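You operate a simulated robot arm through the tools that you are given. There is no shell and no other tool. Be economical: measure what you need, move in short steps, check, and stop when the job is done.

You run a simulated robot arm. Do the job below in one go: nothing can be reset, and whatever is moved stays where it is left.

## Task
Open the small screw tub, tip in one scoop of screws, close it.
Fine: Rest the lid on the tool table, then press it home. Scoop from the large screw tub; lay the red scoop back where it was. Spill a teaspoon at most; pinch, break and dent nothing; leave nothing switched on. Keep clean things off the floor.
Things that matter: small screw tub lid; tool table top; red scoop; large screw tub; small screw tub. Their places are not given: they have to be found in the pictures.

It is judged by the outcome, as a careful person would: the job done as asked, and still so three seconds after it is handed in. It fails if anything else is knocked over, pushed out of place, dropped, spilled or broken. A push-on lid holds only when it is set on centred and level and pressed home; a screw cap is set on level and turned clockwise until tight.

## Robot
A 7-joint arm with a two-finger parallel gripper, fixed in place. Base frame: the origin is at the foot of the arm, x ahead of it, y to its left, z up. Readings come in mm, degrees, newtons and seconds.
With the tool pointing down near the work surface it reaches from about 460 to 920 mm from the base axis. Its first joint turns from -115.0 to 115.0 degrees. Payload 3.91 kg.
The tool frame sits at the grasp point between the pads (the TCP): z along the fingers, y along the line on which they close. The tips reach 30 mm beyond it. Largest opening 110 mm; finger width 20, thickness 10; the body of the gripper, 48 by 112 mm, starts 55 mm behind the TCP.
Orientation is that of the tool frame in the base frame, as [roll, pitch, yaw] about the fixed x, y, z axes, in that order (R = Rz(yaw) Ry(pitch) Rx(roll)). With the fingers straight down and closing along the base's y, the tool's x points along the base's -x, its y along +y and its z along -z.

## Interface
- The arm moves only by the tool servo_tool. Its argument "commands" is a list of rows, each a list of 2 entries, a list of its own where there are three numbers: the shift along the tool's x, y, z in mm, then the turn, a rotation vector about the tool's x, y, z in degrees. In form: [[[dx, dy, dz], [rx, ry, rz]], ...]. A call has 1 to 12 rows; each row is the pose to reach, as a shift and turn from the pose commanded when the call began, along the tool's axes at that moment. "claw" is the finger opening in mm, from 0 to 110, set as the call begins (left out, the last holds). Each row takes 0.2 s and may step no farther than 50 mm and 8.6 degrees from the row before; otherwise, or with a gripper value out of range, the whole call is refused. Where a pose cannot be reached the arm comes as near as it can. A force on the tool above 40 N (or 10 N above the force at the start of the call, whichever is more), or a blocked arm, ends the call early, and 0.2 s more pass. Each finger travels about 153 mm/s and halts on what it meets, pressing with about 38 N; the grip force reading is that of the motor and also rises with nothing between the fingers. The clock runs only during rows and for 0.2 s after the last one: add rows that repeat a pose to give the fingers time. The reply holds the time, the measured pose of the TCP, the force on the tool along the base axes, the opening and the grip force, in the units named above and with some noise, and new pictures: "views" is both (left out), scene, wrist or none.
- Cameras (640 x 400 px; columns grow to the right, rows downward): "scene" is fixed at [52.9, -501.8, 1578.3]; the picture's right is [0.55, -0.83, 0.00], its down [-0.54, -0.36, -0.76] and it looks along [0.63, 0.42, -0.65] (base axes); focal length 364 px, centre (320, 200). "wrist" rides on the gripper at [-36, 0, -57] in the tool frame; the picture's right is [0.00, -1.00, 0.00], its down [0.97, 0.00, -0.24] and it looks along [0.24, 0.00, 0.97] (tool axes); focal length 218 px, centre (320, 200).
- move_column(by): slides the trunk up (or, below 0, down) by that many mm; the arm rides with it, the base frame stays. It gives what a move gives, with no picture.
- measure_at(camera, pixels): there is no depth. For up to 12 entries [column, row, z] of the newest picture of that camera ("zoom" is the newest enlarged one), the place [x, y] in the base frame at which the ray of that pixel passes the height z, good to about 3 mm. The clock stands still meanwhile.
- enlarge(camera, box): a new picture of the part [left, top, right, bottom] of that camera's present view, enlarged. The clock stands still meanwhile.
- close_job(): hands the job in; it is judged then, once.

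Go step by step. Measure first, check grasps and placings, and put right what went wrong. The budget is 80 turns and 150 pictures, counting those below and the enlarged ones. Unless the task says otherwise, let go and move clear before handing in, and close with one line.

The tools are called after "Request:" by a JSON object that holds its "api" and its "payload". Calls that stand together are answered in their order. servo_tool: Moves the arm, as the interface text tells. Its arguments: {"type":"object","properties":{"commands":{"type":"array"},"claw":{"type":"number"},"views":{"type":"string","enum":["both","scene","wrist","none"]}},"required":["commands"]} The other tools are called the same way: move_column (by) slides the trunk up or down; measure_at (camera, pixels) gives the place at which the rays of pixels pass given heights; enlarge (camera, box) takes an enlarged picture of a part of a camera's view; close_job () hands the job in.

At the start:

```text
time: 0.0
position: [528.3, -23.6, 1267.1]
tcp_rot: [180.0, -0.1, 180.0]
force: [-0.4, -0.8, 0.6]
width: 109.8
finger_force: 0.0
trunk travel left (down, up): [-775.0, 215.0]
```

scene: 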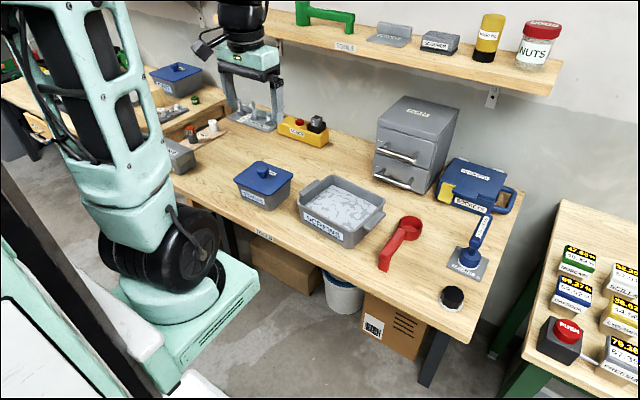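
wrist: 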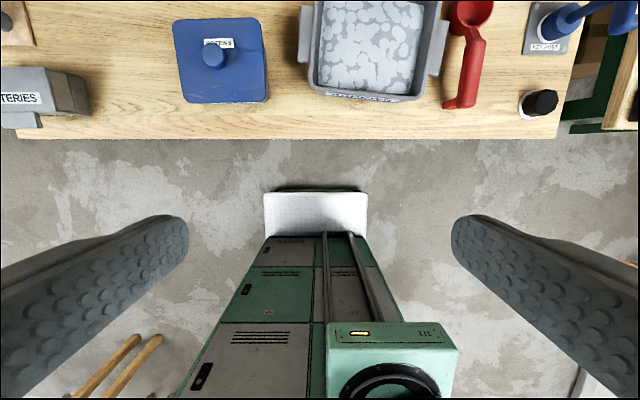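

The scene shows a blue-lidded tub at about (263,185), an open tub of screws at (340,208), and the red scoop at (402,242). I'll zoom in to read the labels before choosing anything.

Request:
{"api": "enlarge", "payload": {"camera": "scene", "box": [220, 140, 420, 265]}}

Request:
{"api": "enlarge", "payload": {"camera": "scene", "box": [60, 40, 300, 190]}}

Request:
{"api": "enlarge", "payload": {"camera": "wrist", "box": [160, 0, 500, 130]}}

Request:
{"api": "enlarge", "payload": {"camera": "scene", "box": [360, 80, 640, 320]}}

```text
3.20 times, centred on (320, 202) of scene
```

zoom: 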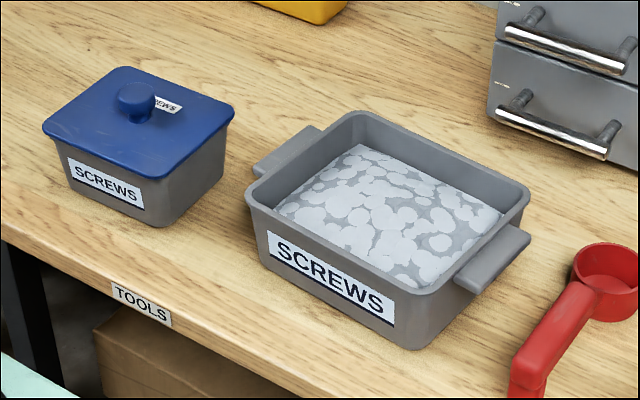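

```text
2.67 times, centred on (180, 115) of scene
```

zoom: 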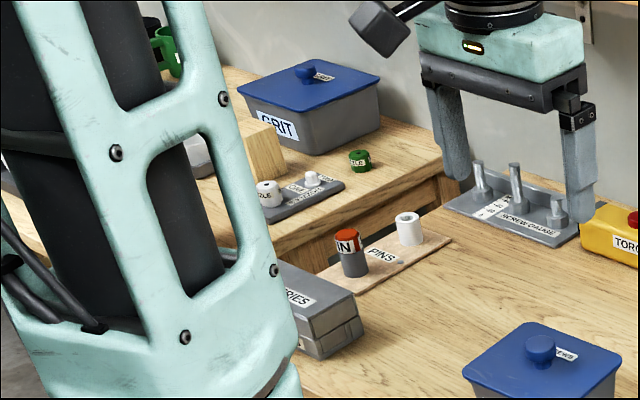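

```text
1.88 times, centred on (330, 65) of wrist
```

zoom: 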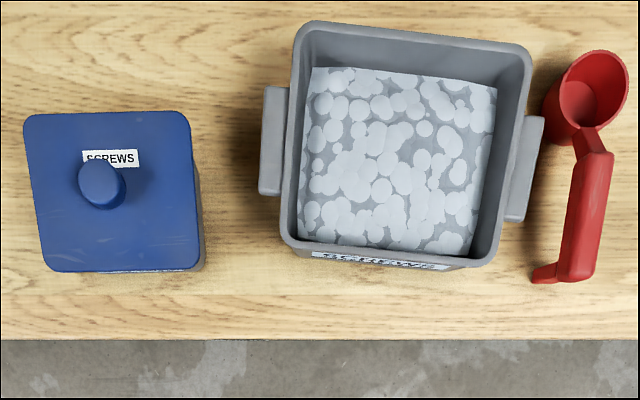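

```text
1.67 times, centred on (500, 200) of scene
```

zoom: 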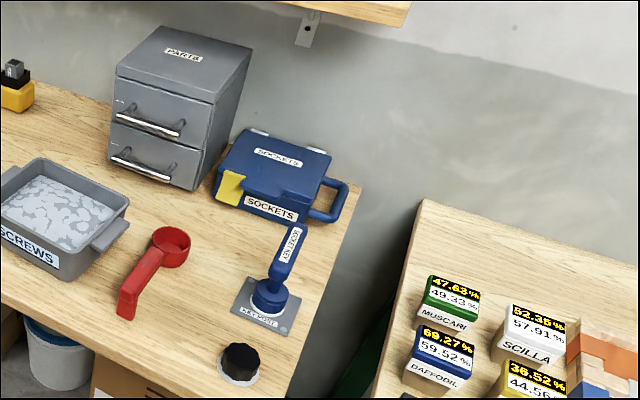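

Both tubs are labelled SCREWS, and the table edge is labelled TOOLS. Next I'll measure the features from both cameras at several heights to get positions and heights.

Request:
{"api": "measure_at", "payload": {"camera": "scene", "pixels": [[263, 169, 900], [263, 169, 930], [233.5, 180, 890], [259, 162, 890], [293, 173, 890], [269, 196, 890], [269, 210, 820], [242, 198, 820], [351, 250, 820], [301, 219, 820], [383, 268, 820], [385, 211, 890]]}}

Request:
{"api": "measure_at", "payload": {"camera": "wrist", "pixels": [[214, 57, 900], [214, 57, 930], [174, 21, 890], [261, 18, 890], [267, 101, 890], [184, 103, 890], [446, 107, 820], [481, 105, 850], [472, 12, 860], [320, 92, 890], [419, 97, 890], [443, 22, 890]]}}

```text
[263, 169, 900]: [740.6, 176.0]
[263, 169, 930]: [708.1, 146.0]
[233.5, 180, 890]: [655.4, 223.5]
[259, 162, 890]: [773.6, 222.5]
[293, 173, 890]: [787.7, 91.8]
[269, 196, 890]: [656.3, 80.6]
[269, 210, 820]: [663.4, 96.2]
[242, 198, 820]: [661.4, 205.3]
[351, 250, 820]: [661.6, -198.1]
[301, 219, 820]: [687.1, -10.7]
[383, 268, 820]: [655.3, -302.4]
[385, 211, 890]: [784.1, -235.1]
```

```text
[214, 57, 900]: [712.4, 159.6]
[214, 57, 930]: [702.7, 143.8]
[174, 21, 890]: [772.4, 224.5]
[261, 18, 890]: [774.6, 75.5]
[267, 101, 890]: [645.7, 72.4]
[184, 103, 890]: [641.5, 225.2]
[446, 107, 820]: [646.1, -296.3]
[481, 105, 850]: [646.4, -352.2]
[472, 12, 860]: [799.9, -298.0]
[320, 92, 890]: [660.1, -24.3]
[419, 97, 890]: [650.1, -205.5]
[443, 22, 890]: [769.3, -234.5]
```

The knob top is near (705,145,932) and the lid top is near z 895. I'll move above the lid for a closer look.

Request:
{"api": "servo_tool", "payload": {"commands": [[[-25, 24, 25], [0, 0, 0]], [[-50, 48, 50], [0, 0, 0]], [[-75, 72, 75], [0, 0, 0]], [[-100, 96, 100], [0, 0, 0]], [[-125, 120, 125], [0, 0, 0]], [[-150, 145, 150], [0, 0, 0]], [[-177, 169, 177], [0, 0, 0]], [[-177, 169, 177], [0, 0, 0]]], "claw": 70}}

```text
time: 1.8
position: [705.4, 145.7, 1090.5]
tcp_rot: [180.0, 0.0, -179.9]
force: [0.0, -0.1, -0.4]
width: 69.6
finger_force: 0.1
trunk travel left (down, up): [-775.0, 215.0]
```

scene: 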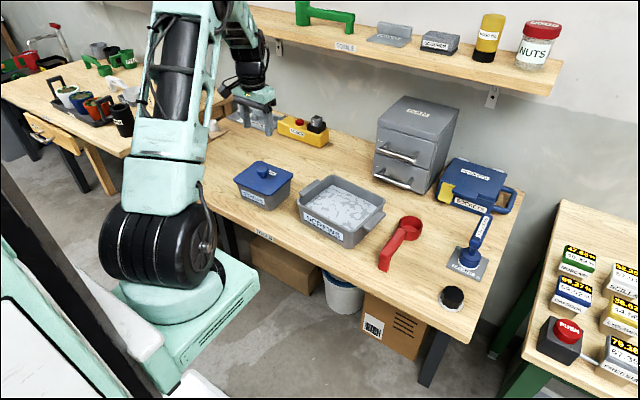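
wrist: 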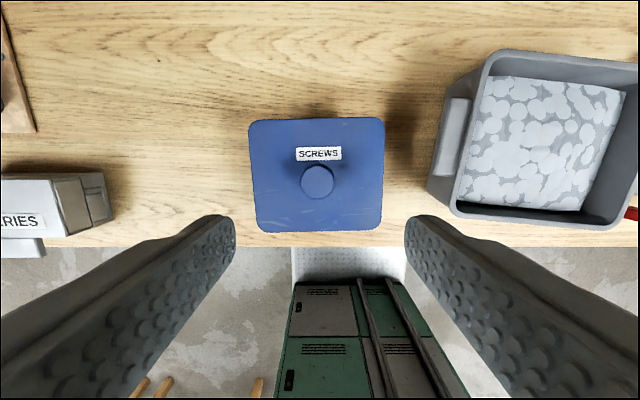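

The knob is clear at (317,182). I'll measure the knob, the lid and the free area behind the tub.

Request:
{"api": "measure_at", "payload": {"camera": "wrist", "pixels": [[317, 180, 930], [301, 181, 930], [333, 181, 930], [248, 122, 897], [384, 119, 897], [381, 230, 897], [257, 232, 897], [115, 210, 820], [33, 130, 820], [320, 5, 820], [320, 245, 820], [450, 198, 860]]}}

Request:
{"api": "measure_at", "payload": {"camera": "scene", "pixels": [[282, 135, 820], [320, 146, 820], [254, 133, 820], [235, 120, 820], [400, 192, 820], [375, 176, 820], [263, 167, 930], [290, 150, 820], [442, 205, 820]]}}

Request:
{"api": "enlarge", "payload": {"camera": "wrist", "box": [240, 100, 400, 200]}}

Request:
{"api": "enlarge", "payload": {"camera": "scene", "box": [220, 150, 300, 215]}}

```text
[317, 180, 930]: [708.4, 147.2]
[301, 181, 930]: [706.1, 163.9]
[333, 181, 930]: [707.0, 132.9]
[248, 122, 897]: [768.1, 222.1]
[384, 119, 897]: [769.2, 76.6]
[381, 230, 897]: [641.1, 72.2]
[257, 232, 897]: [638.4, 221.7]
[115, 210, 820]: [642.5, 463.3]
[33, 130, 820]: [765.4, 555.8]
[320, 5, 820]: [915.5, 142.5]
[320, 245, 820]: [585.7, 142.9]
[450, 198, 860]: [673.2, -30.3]
```

```text
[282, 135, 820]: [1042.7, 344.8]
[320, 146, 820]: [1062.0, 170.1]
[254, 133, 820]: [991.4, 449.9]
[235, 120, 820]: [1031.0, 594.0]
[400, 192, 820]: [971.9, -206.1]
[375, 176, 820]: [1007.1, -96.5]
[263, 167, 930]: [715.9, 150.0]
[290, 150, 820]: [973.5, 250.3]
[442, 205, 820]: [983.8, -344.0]
```

```text
4.00 times, centred on (320, 150) of wrist
```

zoom: 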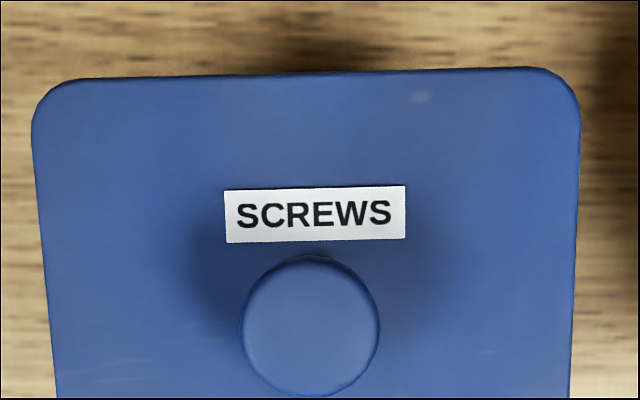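

```text
6.15 times, centred on (260, 182) of scene
```

zoom: 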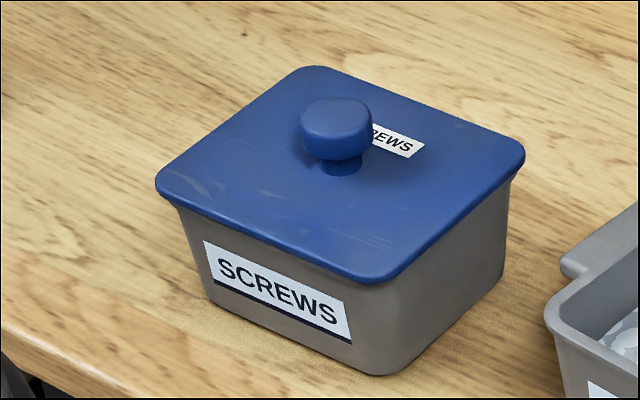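

The knob centre is about (707,147.5), roughly 31 mm wide with its top near z 932. I'll descend until the tips are just above the lid surface.

Request:
{"api": "servo_tool", "payload": {"commands": [[[-1, 1, 45], [0, 0, 0]], [[-1.5, 2, 90], [0, 0, 0]], [[-1.5, 2, 125], [0, 0, 0]], [[-1.5, 2, 145], [0, 0, 0]], [[-1.5, 2, 155], [0, 0, 0]], [[-1.5, 2, 155], [0, 0, 0]]], "claw": 70}}

```text
time: 3.2
position: [707.5, 148.6, 934.5]
tcp_rot: [-179.9, 0.0, -179.9]
force: [0.7, 0.8, 0.1]
width: 70.0
finger_force: 0.0
trunk travel left (down, up): [-775.0, 215.0]
```

scene: 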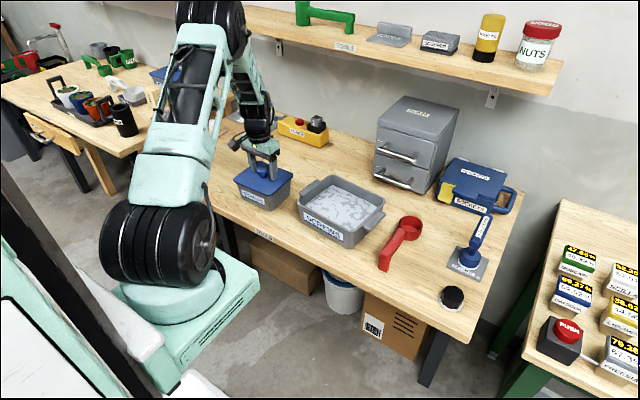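
wrist: 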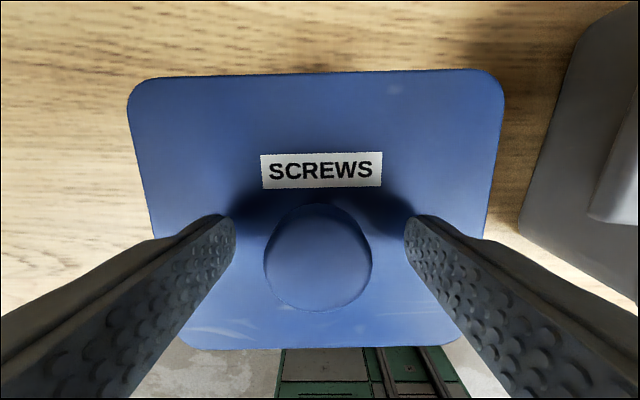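

The knob sits about 2 mm further in +x between the fingers. I'll shift, lower 3 mm, and close.

Request:
{"api": "measure_at", "payload": {"camera": "wrist", "pixels": [[128, 95, 897], [504, 88, 897], [318, 74, 897], [250, 349, 897], [318, 258, 930], [318, 258, 925]]}}

Request:
{"api": "servo_tool", "payload": {"commands": [[[-2, 0, 3], [0, 0, 0]], [[-2, 0, 3], [0, 0, 0]]], "claw": 70, "views": "none"}}

Request:
{"api": "servo_tool", "payload": {"commands": [[[0, 0, 0], [0, 0, 0]], [[0, 0, 0], [0, 0, 0]], [[0, 0, 0], [0, 0, 0]]], "claw": 25, "views": "wrist"}}

```text
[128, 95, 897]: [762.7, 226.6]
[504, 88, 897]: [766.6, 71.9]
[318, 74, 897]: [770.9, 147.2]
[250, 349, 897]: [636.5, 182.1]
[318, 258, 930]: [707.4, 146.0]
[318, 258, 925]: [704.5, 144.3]
```

```text
time: 3.8
position: [708.5, 146.6, 933.5]
tcp_rot: [180.0, 0.0, 179.9]
force: [0.2, 0.1, -0.8]
width: 69.9
finger_force: 0.0
trunk travel left (down, up): [-775.0, 215.0]
```

```text
time: 4.6
position: [710.1, 147.3, 933.0]
tcp_rot: [180.0, 0.0, 180.0]
force: [-0.2, -0.3, -0.4]
width: 34.5
finger_force: 37.8
trunk travel left (down, up): [-775.0, 215.0]
```

wrist: 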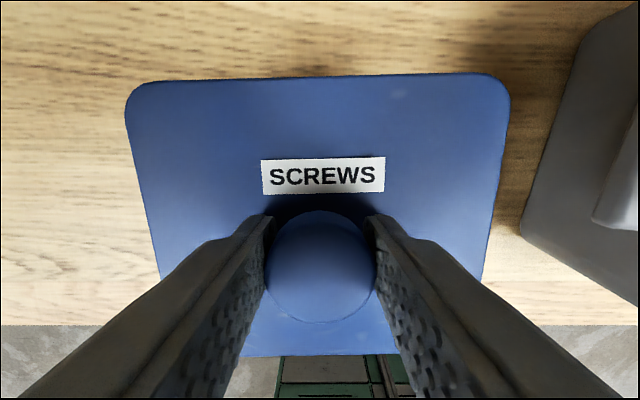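

The knob is gripped at 34.5 mm. Now I'll lift gently.

Request:
{"api": "servo_tool", "payload": {"commands": [[[0, 0, -3], [0, 0, 0]], [[0, 0, -8], [0, 0, 0]], [[0, 0, -20], [0, 0, 0]], [[0, 0, -40], [0, 0, 0]], [[0, 0, -40], [0, 0, 0]]]}}

```text
time: 5.8
position: [709.0, 147.0, 973.4]
tcp_rot: [-180.0, -0.1, 180.0]
force: [0.2, 0.8, -0.1]
width: 34.5
finger_force: 37.9
trunk travel left (down, up): [-775.0, 215.0]
```

scene: 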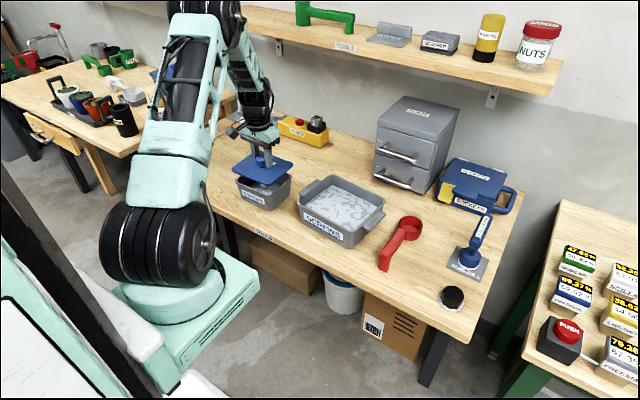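
wrist: 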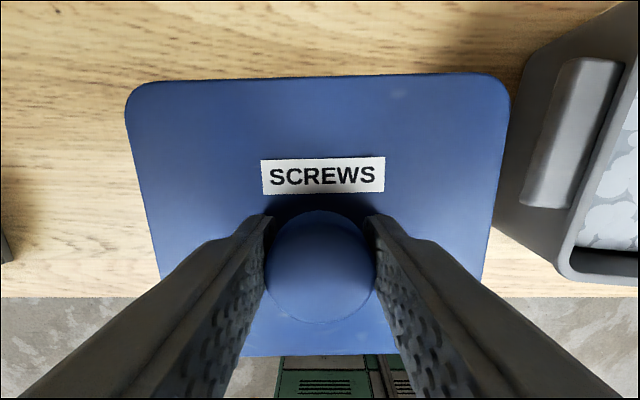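

The lid is off. I'll carry it to the clear area left of the tub (y ≈ 337) and go down to just above the table.

Request:
{"api": "servo_tool", "payload": {"commands": [[[0, 0, -20], [0, 0, 0]], [[0, 45, -20], [0, 0, 0]], [[0, 90, -20], [0, 0, 0]], [[0, 135, -20], [0, 0, 0]], [[0, 180, -20], [0, 0, 0]], [[0, 190, -20], [0, 0, 0]], [[0, 190, 20], [0, 0, 0]], [[0, 190, 60], [0, 0, 0]], [[0, 190, 80], [0, 0, 0]], [[0, 190, 80], [0, 0, 0]]]}}

```text
time: 8.0
position: [709.7, 337.0, 891.5]
tcp_rot: [-180.0, 0.1, -179.9]
force: [0.9, 0.2, -0.8]
width: 34.4
finger_force: 37.8
trunk travel left (down, up): [-775.0, 215.0]
```

scene: 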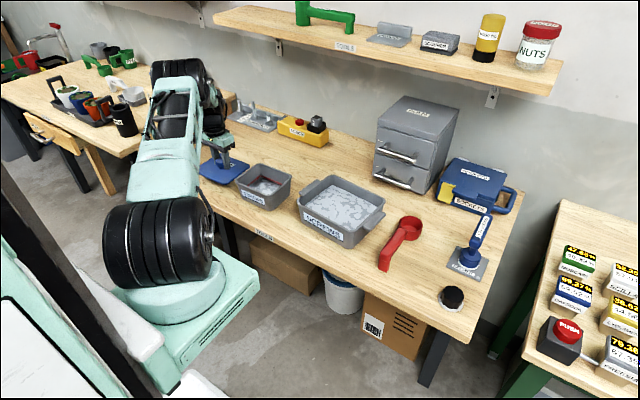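
wrist: 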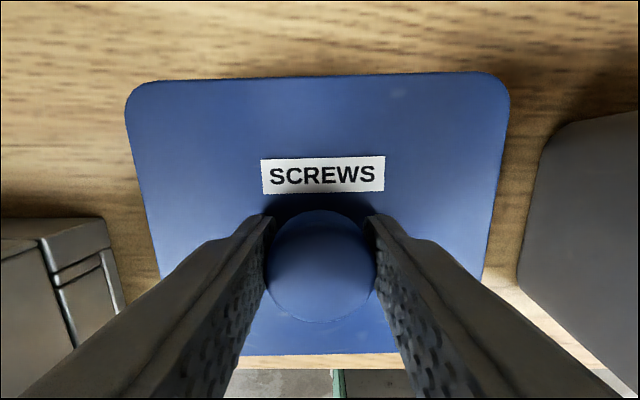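

The space is clear, so I'll lower in small steps and watch the force.

Request:
{"api": "servo_tool", "payload": {"commands": [[[0, 0, 4], [0, 0, 0]], [[0, 0, 8], [0, 0, 0]], [[0, 0, 12], [0, 0, 0]], [[0, 0, 14], [0, 0, 0]], [[0, 0, 16], [0, 0, 0]], [[0, 0, 16], [0, 0, 0]]], "views": "none"}}

```text
time: 9.4
position: [708.9, 336.4, 877.0]
tcp_rot: [180.0, 0.1, -180.0]
force: [-0.8, -0.2, -0.3]
width: 34.6
finger_force: 37.7
trunk travel left (down, up): [-775.0, 215.0]
```

Request:
{"api": "servo_tool", "payload": {"commands": [[[0, 0, 2], [0, 0, 0]], [[0, 0, 3], [0, 0, 0]], [[0, 0, 4], [0, 0, 0]], [[0, 0, 5], [0, 0, 0]], [[0, 0, 6], [0, 0, 0]], [[0, 0, 6], [0, 0, 0]]], "views": "wrist"}}

```text
time: 10.8
position: [709.0, 336.0, 869.5]
tcp_rot: [180.0, 0.0, 180.0]
force: [0.1, -0.7, -0.5]
width: 34.8
finger_force: 37.9
trunk travel left (down, up): [-775.0, 215.0]
```

wrist: 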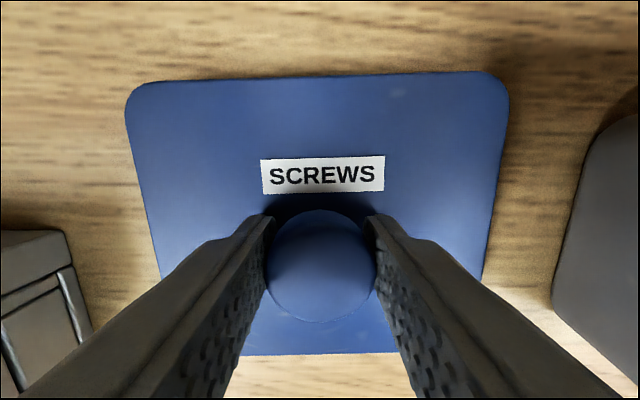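

The readings still show no contact, so I'll keep going down slowly.

Request:
{"api": "servo_tool", "payload": {"commands": [[[0, 0, 1], [0, 0, 0]], [[0, 0, 2], [0, 0, 0]], [[0, 0, 3], [0, 0, 0]], [[0, 0, 4], [0, 0, 0]], [[0, 0, 5], [0, 0, 0]], [[0, 0, 5], [0, 0, 0]]], "views": "none"}}

```text
time: 12.2
position: [708.2, 336.0, 866.7]
tcp_rot: [180.0, -0.1, 180.0]
force: [0.2, -0.2, 1.3]
width: 34.8
finger_force: 37.5
trunk travel left (down, up): [-775.0, 215.0]
```

Request:
{"api": "servo_tool", "payload": {"commands": [[[0, 0, 1], [0, 0, 0]], [[0, 0, 2], [0, 0, 0]], [[0, 0, 2], [0, 0, 0]]], "views": "wrist"}}

```text
time: 13.0
position: [709.8, 337.1, 866.2]
tcp_rot: [179.9, 0.2, 179.9]
force: [-1.8, -1.2, 21.6]
width: 35.0
finger_force: 37.7
trunk travel left (down, up): [-775.0, 215.0]
```

wrist: 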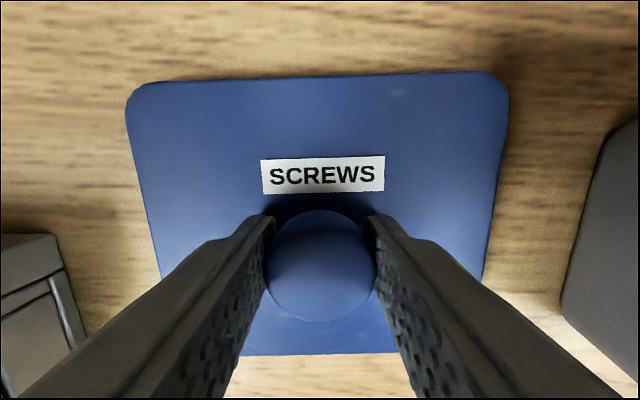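

The lid met the table at z≈866 with 21 N. I'll relieve the pressure and release.

Request:
{"api": "servo_tool", "payload": {"commands": [[[0, 0, -1.5], [0, 0, 0]], [[0, 0, -1.5], [0, 0, 0]]], "views": "none"}}

Request:
{"api": "servo_tool", "payload": {"commands": [[[0, 0, 0], [0, 0, 0]], [[0, 0, 0], [0, 0, 0]]], "claw": 75, "views": "none"}}

Request:
{"api": "servo_tool", "payload": {"commands": [[[0, 0, -50], [0, 0, 0]], [[0, 0, -100], [0, 0, 0]], [[0, 0, -150], [0, 0, 0]], [[0, 0, -190], [0, 0, 0]], [[0, 0, -190], [0, 0, 0]]]}}

```text
time: 13.6
position: [709.3, 337.1, 866.0]
tcp_rot: [180.0, 0.1, 179.9]
force: [1.9, 1.4, 16.1]
width: 34.5
finger_force: 37.7
trunk travel left (down, up): [-775.0, 215.0]
```

```text
time: 14.2
position: [707.9, 336.2, 863.9]
tcp_rot: [-179.9, -0.1, -180.0]
force: [-0.1, -0.6, 2.2]
width: 74.1
finger_force: 0.1
trunk travel left (down, up): [-775.0, 215.0]
```

```text
time: 15.4
position: [707.1, 336.4, 1054.9]
tcp_rot: [180.0, 0.0, 180.0]
force: [-0.1, 0.0, 0.5]
width: 75.2
finger_force: 0.0
trunk travel left (down, up): [-775.0, 215.0]
```

scene: 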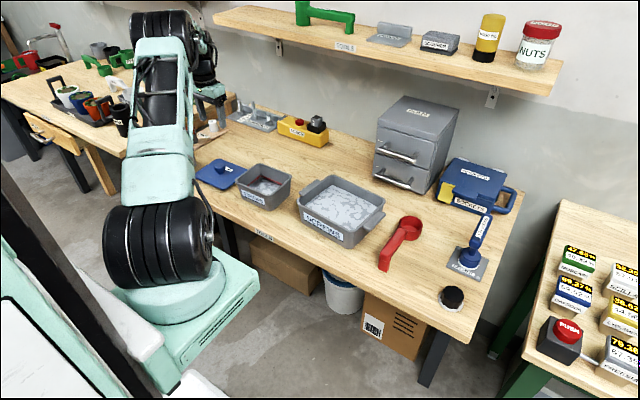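
wrist: 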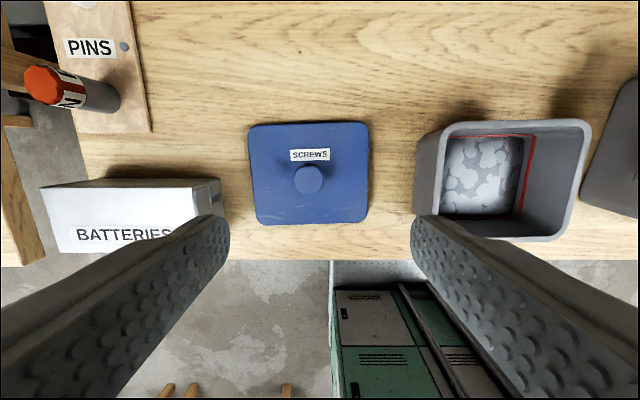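

The lid rests on the table. The small tub shows a red fill line inside, so I'll zoom on it and then move over the scoop.

Request:
{"api": "enlarge", "payload": {"camera": "wrist", "box": [400, 100, 640, 250]}}

Request:
{"api": "servo_tool", "payload": {"commands": [[[0, -45, -15], [0, 0, 0]], [[0, -90, -15], [0, 0, 0]], [[0, -135, -15], [0, 0, 0]], [[0, -180, -15], [0, 0, 0]], [[0, -225, -15], [0, 0, 0]], [[0, -270, -15], [0, 0, 0]], [[0, -315, -15], [0, 0, 0]], [[0, -360, -15], [0, 0, 0]], [[0, -405, -15], [0, 0, 0]], [[0, -450, -15], [0, 0, 0]], [[0, -495, -15], [0, 0, 0]], [[0, -540, -15], [0, 0, 0]]], "views": "none"}}

Request:
{"api": "servo_tool", "payload": {"commands": [[[0, -40, 0], [0, 0, 0]], [[0, -80, 0], [0, 0, 0]], [[0, -120, 0], [0, 0, 0]], [[0, -120, 0], [0, 0, 0]]]}}

```text
2.67 times, centred on (520, 175) of wrist
```

zoom: 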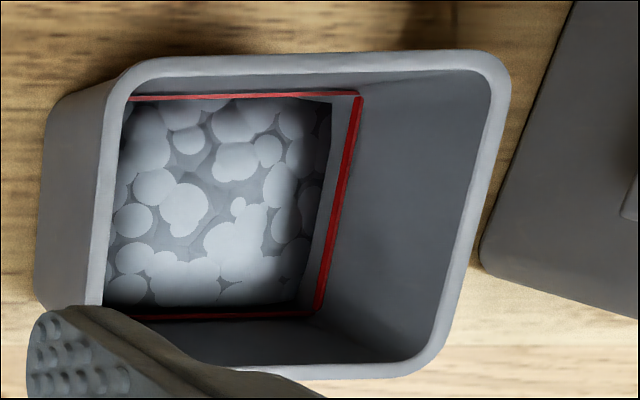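

```text
time: 18.0
position: [707.6, -203.6, 1071.5]
tcp_rot: [180.0, 0.0, 179.9]
force: [0.1, 0.3, 0.1]
width: 75.0
finger_force: 0.0
trunk travel left (down, up): [-775.0, 215.0]
```

```text
time: 19.0
position: [709.5, -324.1, 1070.2]
tcp_rot: [-179.9, 0.0, 179.9]
force: [0.1, -0.4, -0.1]
width: 74.9
finger_force: 0.1
trunk travel left (down, up): [-775.0, 215.0]
```

scene: 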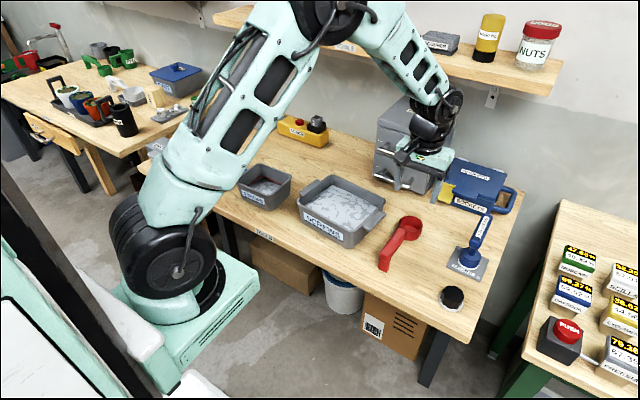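
wrist: 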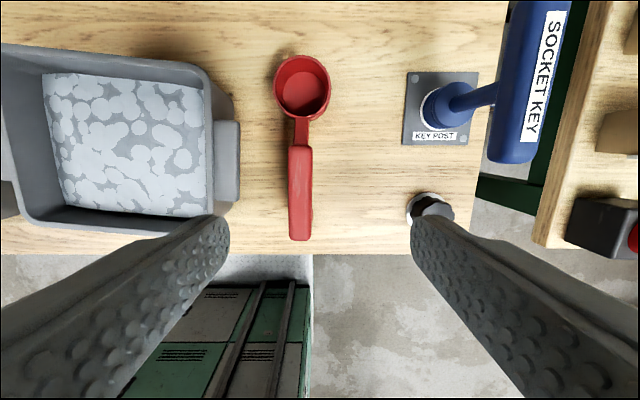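

The scoop's cup is at (302,87), with its handle running to (300,240). I'll zoom in and measure it.

Request:
{"api": "enlarge", "payload": {"camera": "wrist", "box": [230, 40, 390, 250]}}

Request:
{"api": "enlarge", "payload": {"camera": "scene", "box": [360, 205, 440, 280]}}

Request:
{"api": "measure_at", "payload": {"camera": "wrist", "pixels": [[274, 87, 860], [331, 87, 860], [302, 56, 860], [302, 118, 860], [300, 150, 860], [300, 238, 860], [289, 190, 860], [312, 190, 860], [300, 238, 830], [241, 150, 870], [206, 75, 890], [207, 225, 890]]}}

Request:
{"api": "measure_at", "payload": {"camera": "scene", "pixels": [[411, 216, 860], [399, 224, 860], [424, 223, 860], [408, 243, 820], [383, 257, 850], [384, 270, 820], [392, 228, 870], [404, 231, 860], [415, 241, 840]]}}

```text
1.90 times, centred on (310, 145) of wrist
```

zoom: 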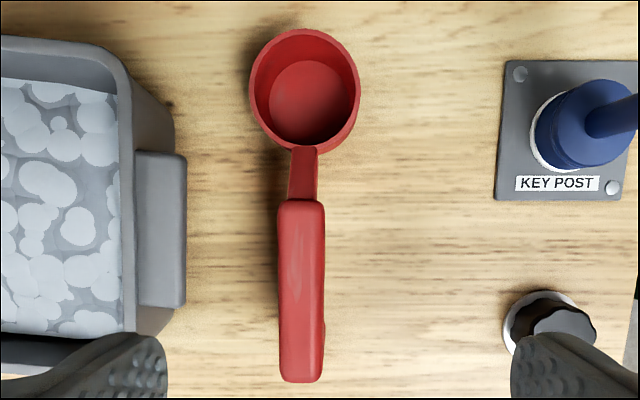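

```text
5.33 times, centred on (400, 242) of scene
```

zoom: 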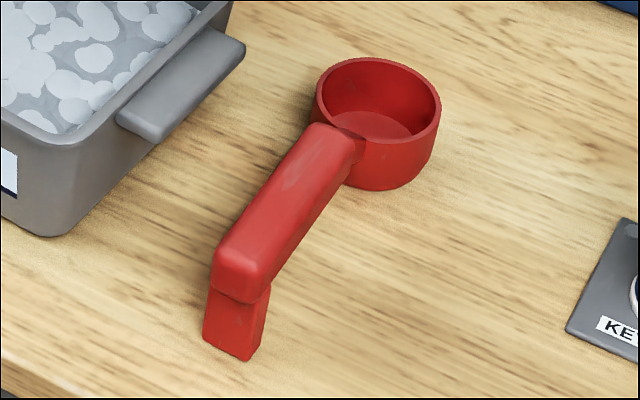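

```text
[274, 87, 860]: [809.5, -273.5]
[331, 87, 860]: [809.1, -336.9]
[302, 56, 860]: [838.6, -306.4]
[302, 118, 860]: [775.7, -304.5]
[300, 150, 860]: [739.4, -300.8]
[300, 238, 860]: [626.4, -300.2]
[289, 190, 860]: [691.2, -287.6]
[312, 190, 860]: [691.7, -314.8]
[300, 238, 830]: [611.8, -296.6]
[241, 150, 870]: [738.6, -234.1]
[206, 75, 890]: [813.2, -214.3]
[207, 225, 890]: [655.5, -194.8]
```

```text
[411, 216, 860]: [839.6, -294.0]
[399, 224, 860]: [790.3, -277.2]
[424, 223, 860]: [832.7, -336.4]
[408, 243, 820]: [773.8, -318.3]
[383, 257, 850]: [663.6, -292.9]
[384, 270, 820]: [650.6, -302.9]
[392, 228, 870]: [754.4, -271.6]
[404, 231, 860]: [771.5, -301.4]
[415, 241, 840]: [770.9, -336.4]
```

The cup is about 62 mm across, centred near (807,-305), and the handle lies along y≈-301 from x≈628 to 745. Before grasping, I'll look straight down on the large tub to get its rim and screw level.

Request:
{"api": "servo_tool", "payload": {"commands": [[[0, 45, 0], [0, 0, 0]], [[0, 90, 0], [0, 0, 0]], [[0, 135, 0], [0, 0, 0]], [[0, 180, 0], [0, 0, 0]], [[0, 200, 0], [0, 0, 0]], [[0, 200, 0], [0, 0, 0]]], "views": "wrist"}}

Request:
{"api": "enlarge", "payload": {"camera": "wrist", "box": [190, 60, 450, 240]}}

Request:
{"api": "enlarge", "payload": {"camera": "scene", "box": [290, 165, 400, 255]}}

```text
time: 20.4
position: [709.2, -122.9, 1070.1]
tcp_rot: [179.9, 0.0, -180.0]
force: [0.4, 0.6, -0.2]
width: 75.0
finger_force: 0.1
trunk travel left (down, up): [-775.0, 215.0]
```

wrist: 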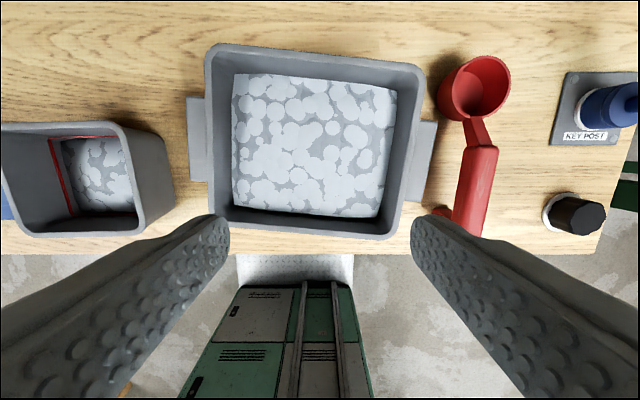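

```text
2.22 times, centred on (320, 150) of wrist
```

zoom: 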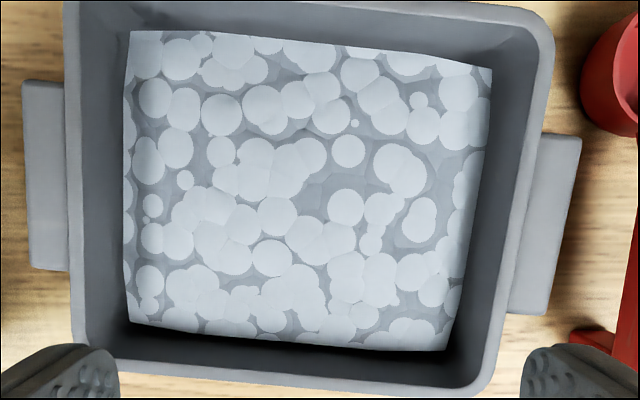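

```text
4.44 times, centred on (345, 210) of scene
```

zoom: 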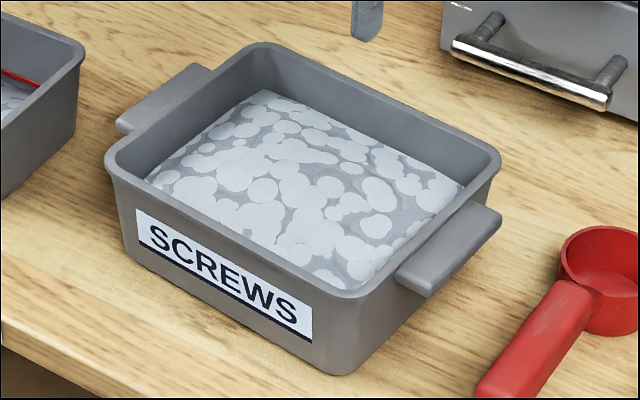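

I'll triangulate the tub corners and the screw surface between the two views.

Request:
{"api": "measure_at", "payload": {"camera": "wrist", "pixels": [[210, 46, 890], [425, 70, 890], [395, 237, 890], [235, 74, 860], [397, 90, 860], [378, 217, 860], [234, 205, 860], [235, 74, 840], [397, 90, 840], [126, 122, 890], [138, 236, 890], [440, 150, 870]]}}

Request:
{"api": "measure_at", "payload": {"camera": "scene", "pixels": [[331.5, 174.7, 890], [385.5, 200.6, 890], [352, 232, 890], [297, 200, 890], [306.3, 205.5, 860], [332, 185, 860], [377.6, 207, 860], [332, 185, 840], [377.6, 207, 840], [306.3, 205.5, 840], [331.5, 174.7, 900], [385.5, 200.6, 900]]}}

```text
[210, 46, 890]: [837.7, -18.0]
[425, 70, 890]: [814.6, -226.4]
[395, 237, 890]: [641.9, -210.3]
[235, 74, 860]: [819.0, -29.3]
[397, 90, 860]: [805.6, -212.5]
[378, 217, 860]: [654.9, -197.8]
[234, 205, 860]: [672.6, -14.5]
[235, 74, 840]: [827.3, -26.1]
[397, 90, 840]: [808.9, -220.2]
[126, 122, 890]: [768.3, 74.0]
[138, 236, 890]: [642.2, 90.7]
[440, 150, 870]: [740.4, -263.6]
```

```text
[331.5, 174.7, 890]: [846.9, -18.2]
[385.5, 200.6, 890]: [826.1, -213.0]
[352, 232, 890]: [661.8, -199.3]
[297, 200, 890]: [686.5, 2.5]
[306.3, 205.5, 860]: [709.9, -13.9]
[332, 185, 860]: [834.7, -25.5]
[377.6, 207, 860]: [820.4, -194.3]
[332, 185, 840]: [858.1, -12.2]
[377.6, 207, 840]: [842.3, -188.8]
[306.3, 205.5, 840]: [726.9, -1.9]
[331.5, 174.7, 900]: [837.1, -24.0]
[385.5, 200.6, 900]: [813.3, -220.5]
```

The large tub's rim is about z 902 with the screw surface about 878. The tub centre is (738,-114), turned about -6.6°. The scoop handle's top is near z 880, centred on (690,-303). I'll go above the handle with a narrow opening.

Request:
{"api": "servo_tool", "payload": {"commands": [[[5, -45, 20], [0, 0, 0]], [[10, -90, 40], [0, 0, 0]], [[15, -135, 60], [0, 0, 0]], [[19, -180, 100], [0, 0, 0]], [[19, -180, 125], [0, 0, 0]], [[19, -180, 125], [0, 0, 0]]], "claw": 46}}

```text
refused: row 4 steps farther than a row can; nothing moved
```

Request:
{"api": "servo_tool", "payload": {"commands": [[[5, -45, 15], [0, 0, 0]], [[10, -90, 30], [0, 0, 0]], [[15, -135, 45], [0, 0, 0]], [[19, -180, 60], [0, 0, 0]], [[19, -180, 100], [0, 0, 0]], [[19, -180, 130], [0, 0, 0]], [[19, -180, 130], [0, 0, 0]]], "claw": 46}}

```text
time: 22.0
position: [688.3, -304.5, 940.2]
tcp_rot: [-180.0, 0.0, -180.0]
force: [0.2, 0.1, -0.1]
width: 46.1
finger_force: 0.1
trunk travel left (down, up): [-775.0, 215.0]
```

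scene: 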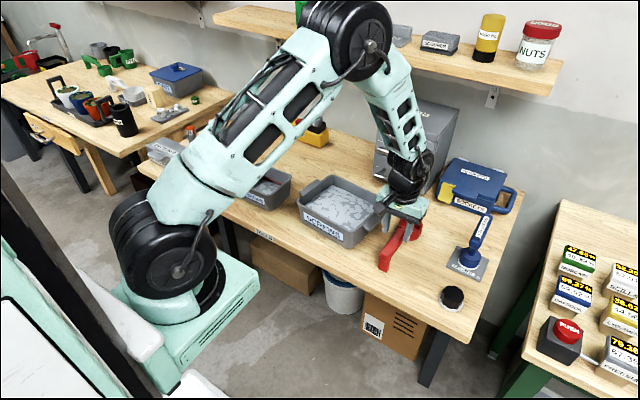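
wrist: 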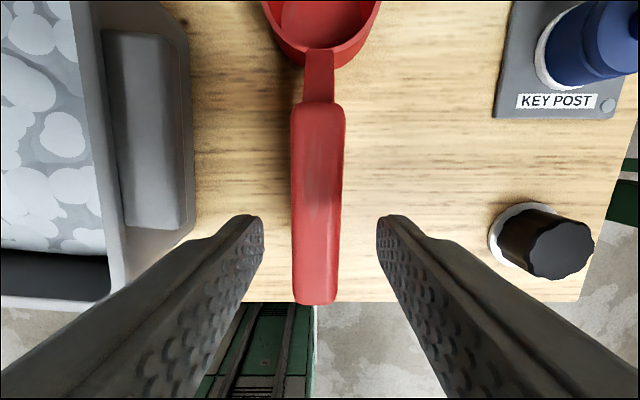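

The handle is centred between the fingers, running from x≈637 to 746. I'll descend to z≈884 and then close.

Request:
{"api": "servo_tool", "payload": {"commands": [[[0, 1, 25], [0, 0, 0]], [[0, 1, 45], [0, 0, 0]], [[0, 1, 56], [0, 0, 0]], [[0, 1, 56], [0, 0, 0]]], "claw": 46, "views": "wrist"}}

Request:
{"api": "enlarge", "payload": {"camera": "scene", "box": [350, 170, 460, 280]}}

```text
time: 23.0
position: [690.0, -301.5, 883.8]
tcp_rot: [180.0, 0.0, -180.0]
force: [0.1, -0.2, 0.2]
width: 46.0
finger_force: 0.0
trunk travel left (down, up): [-775.0, 215.0]
```

wrist: 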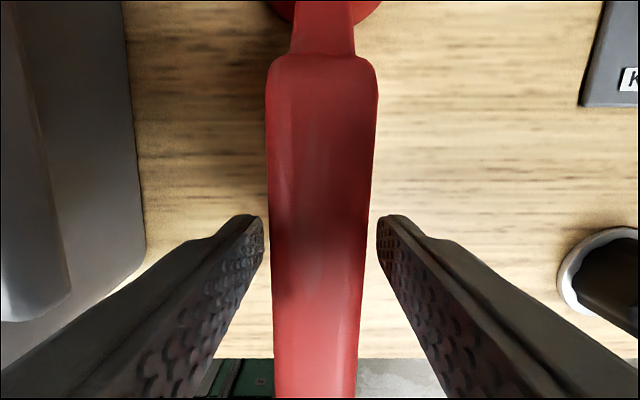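

```text
3.64 times, centred on (405, 225) of scene
```

zoom: 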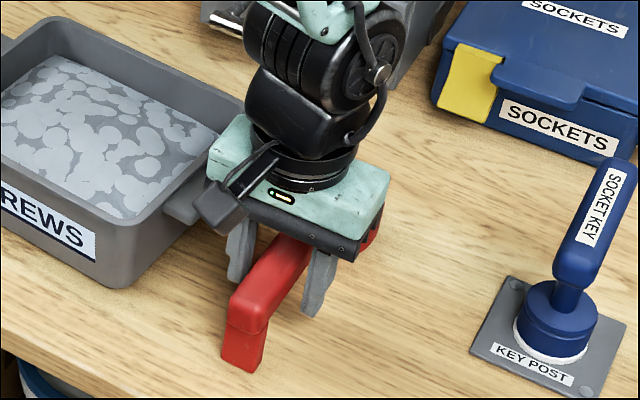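

The fingers straddle the handle, so I'll close.

Request:
{"api": "servo_tool", "payload": {"commands": [[[0, 0, 0], [0, 0, 0]], [[0, 0, 0], [0, 0, 0]], [[0, 0, 0], [0, 0, 0]]], "claw": 15, "views": "none"}}

Request:
{"api": "servo_tool", "payload": {"commands": [[[0, 0, -10], [0, 0, 0]], [[0, 0, -50], [0, 0, 0]], [[0, 0, -100], [0, 0, 0]], [[0, 0, -136], [0, 0, 0]], [[0, 0, -136], [0, 0, 0]]]}}

```text
time: 23.8
position: [690.7, -302.4, 884.3]
tcp_rot: [-180.0, 0.0, 179.9]
force: [-0.4, -0.2, 0.4]
width: 26.6
finger_force: 37.8
trunk travel left (down, up): [-775.0, 215.0]
```

```text
time: 25.0
position: [689.3, -302.2, 1022.8]
tcp_rot: [-180.0, 0.0, -180.0]
force: [0.3, 0.1, -0.5]
width: 26.3
finger_force: 37.7
trunk travel left (down, up): [-775.0, 215.0]
```

scene: 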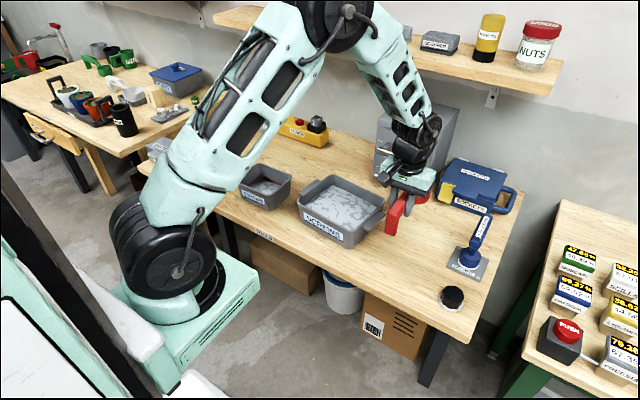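
wrist: 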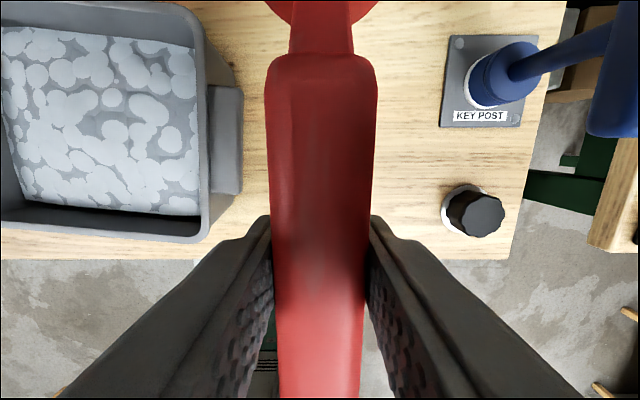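

The scoop is held. Keeping it level, I'll yaw it about +83° so the cup points along the large tub's long axis (+y).

Request:
{"api": "servo_tool", "payload": {"commands": [[[0, 0, 0], [0, 0, -8.3]], [[0, 0, 0], [0, 0, -16.6]], [[0, 0, 0], [0, 0, -25]], [[0, 0, 0], [0, 0, -33.3]], [[0, 0, 0], [0, 0, -41.7]], [[0, 0, 0], [0, 0, -50]], [[0, 0, 0], [0, 0, -58.4]], [[0, 0, 0], [0, 0, -66.7]], [[0, 0, 0], [0, 0, -75]], [[0, 0, 0], [0, 0, -83.4]], [[0, 0, 0], [0, 0, -83.4]]]}}

```text
time: 27.4
position: [689.8, -302.6, 1019.7]
tcp_rot: [180.0, -0.1, -96.5]
force: [0.1, -0.6, -1.8]
width: 26.2
finger_force: 38.5
trunk travel left (down, up): [-775.0, 215.0]
```

scene: 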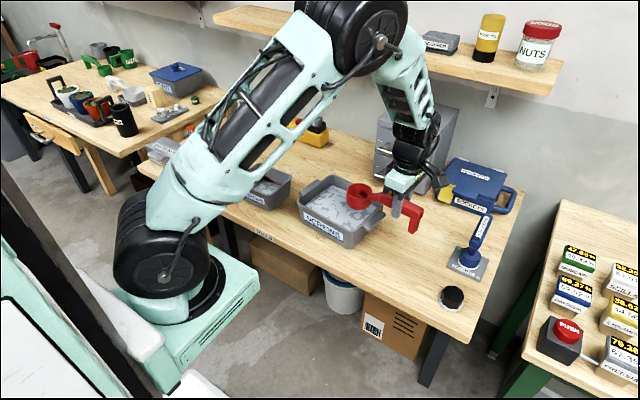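
wrist: 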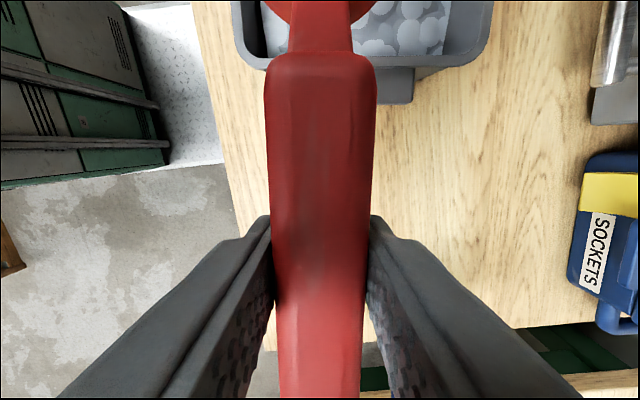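

Yaw reached -96.5°. Next I'll position over the large tub's right half and tilt the cup 35° down, staying above the rim.

Request:
{"api": "servo_tool", "payload": {"commands": [[[-18, -5, -12], [0, 7, 0]], [[-36, -10, -20], [0, 14, 0]], [[-54, -16, -26], [0, 21, 0]], [[-72, -21, -32], [0, 28, 0]], [[-88, -26, -32], [0, 35, 0]], [[-88, -26, -32], [0, 35, 0]]]}}

Request:
{"api": "enlarge", "payload": {"camera": "scene", "box": [290, 130, 430, 250]}}

```text
time: 28.8
position: [724.5, -218.5, 1052.9]
tcp_rot: [180.0, -35.1, -96.5]
force: [-1.0, 0.5, -0.3]
width: 26.3
finger_force: 38.2
trunk travel left (down, up): [-775.0, 215.0]
```

scene: 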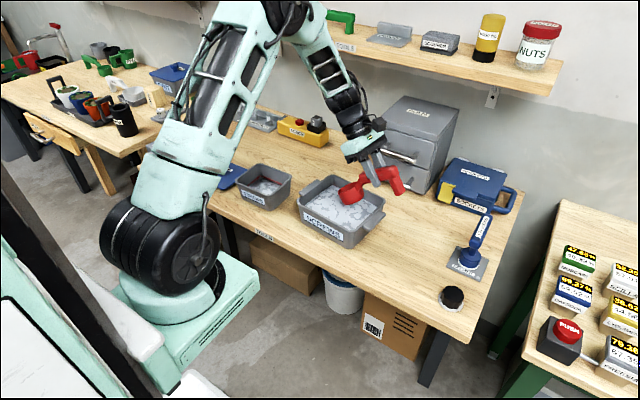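
wrist: 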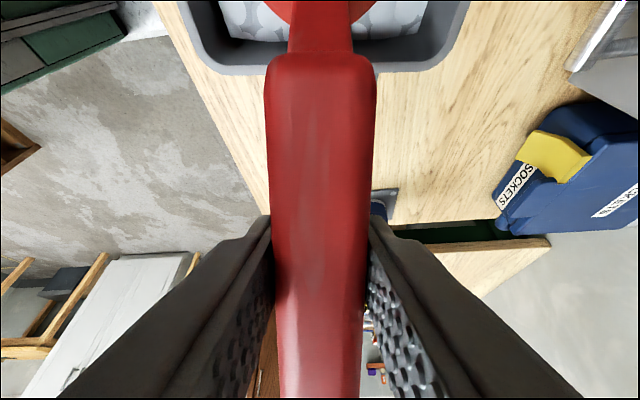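

```text
3.33 times, centred on (360, 190) of scene
```

zoom: 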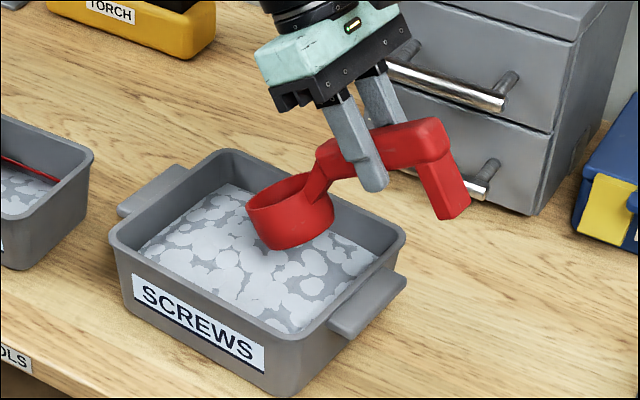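

The cup is over the right half of the tub, tilted and clear of the walls. I'll lower it into the screws.

Request:
{"api": "servo_tool", "payload": {"commands": [[[-17.2, 0, 24.6], [0, 0, 0]], [[-28.7, 0, 41], [0, 0, 0]], [[-34.4, 0, 49.1], [0, 0, 0]], [[-40.2, 0, 57.3], [0, 0, 0]], [[-44.5, 0, 63.1], [0, 0, 0]], [[-48.2, 0, 68.8], [0, 0, 0]], [[-48.2, 0, 68.8], [0, 0, 0]]], "views": "scene"}}

Request:
{"api": "enlarge", "payload": {"camera": "scene", "box": [290, 130, 430, 250]}}

```text
time: 30.4
position: [725.6, -217.6, 968.0]
tcp_rot: [180.0, -35.0, -96.7]
force: [0.2, -0.7, -2.4]
width: 26.7
finger_force: 37.5
trunk travel left (down, up): [-775.0, 215.0]
```

scene: 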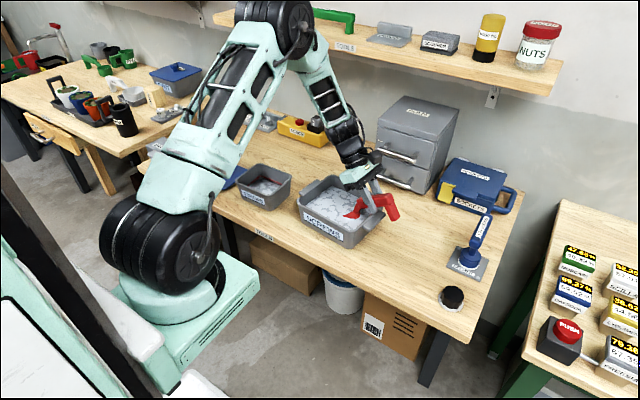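

```text
3.33 times, centred on (360, 190) of scene
```

zoom: 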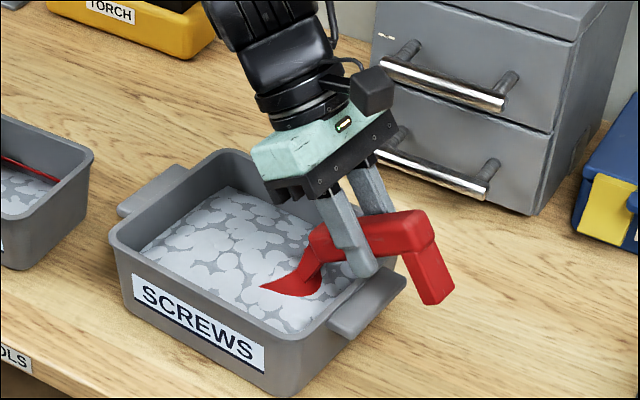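

The cup is immersed and clear of the walls. I'll drag it toward +y while levelling and lifting out.

Request:
{"api": "servo_tool", "payload": {"commands": [[[-11, 0, -5], [0, -1, 0]], [[-21.7, 0, -9.1], [0, -2, 0]], [[-32, 0, -14], [0, -3.5, 0]], [[-41.5, 0, -19.3], [0, -5, 0]], [[-48.8, 0, -24.5], [0, -8, 0]], [[-45.5, 0, -22.2], [0, -11.5, 0]], [[-42.3, 0, -19.9], [0, -15, 0]], [[-33.5, 0, -21], [0, -19, 0]], [[-24.7, 0, -22.2], [0, -23, 0]], [[-15.9, 0, -25.2], [0, -27, 0]], [[-7.1, 0, -28.2], [0, -31, 0]], [[-7.1, 0, -28.2], [0, -31, 0]]]}}

Request:
{"api": "enlarge", "payload": {"camera": "scene", "box": [290, 130, 430, 250]}}

```text
time: 33.0
position: [728.0, -197.7, 987.5]
tcp_rot: [179.9, -4.0, -96.6]
force: [0.3, -1.0, -2.3]
width: 26.9
finger_force: 38.0
trunk travel left (down, up): [-775.0, 215.0]
```

scene: 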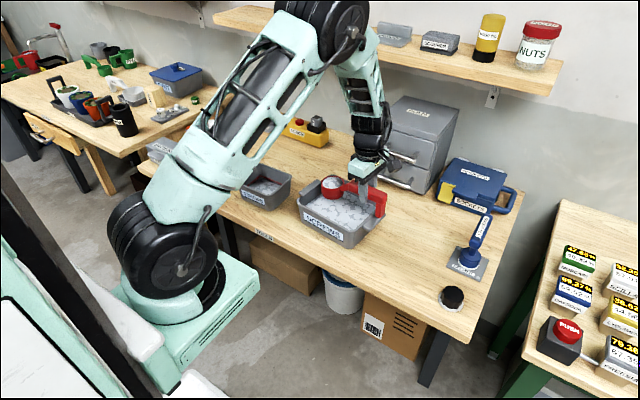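
wrist: 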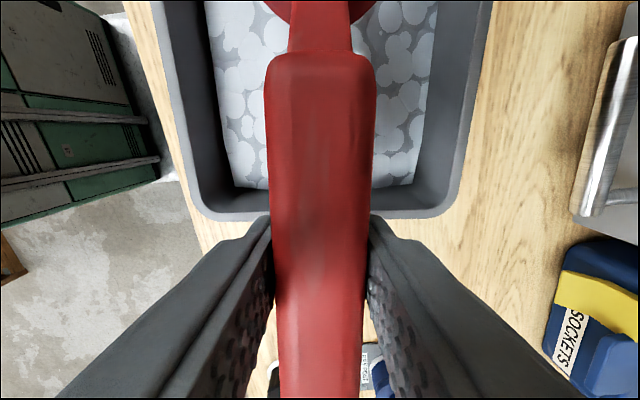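

```text
3.33 times, centred on (360, 190) of scene
```

zoom: 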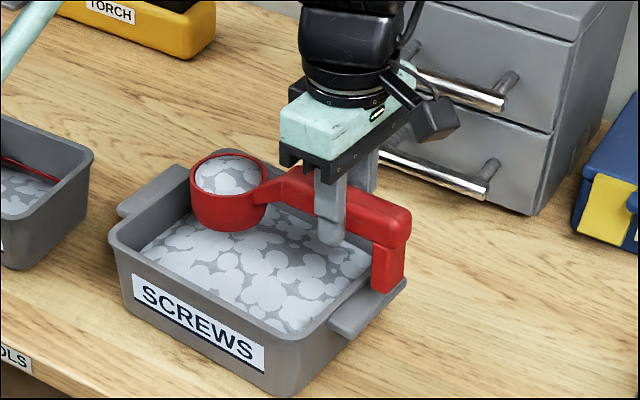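

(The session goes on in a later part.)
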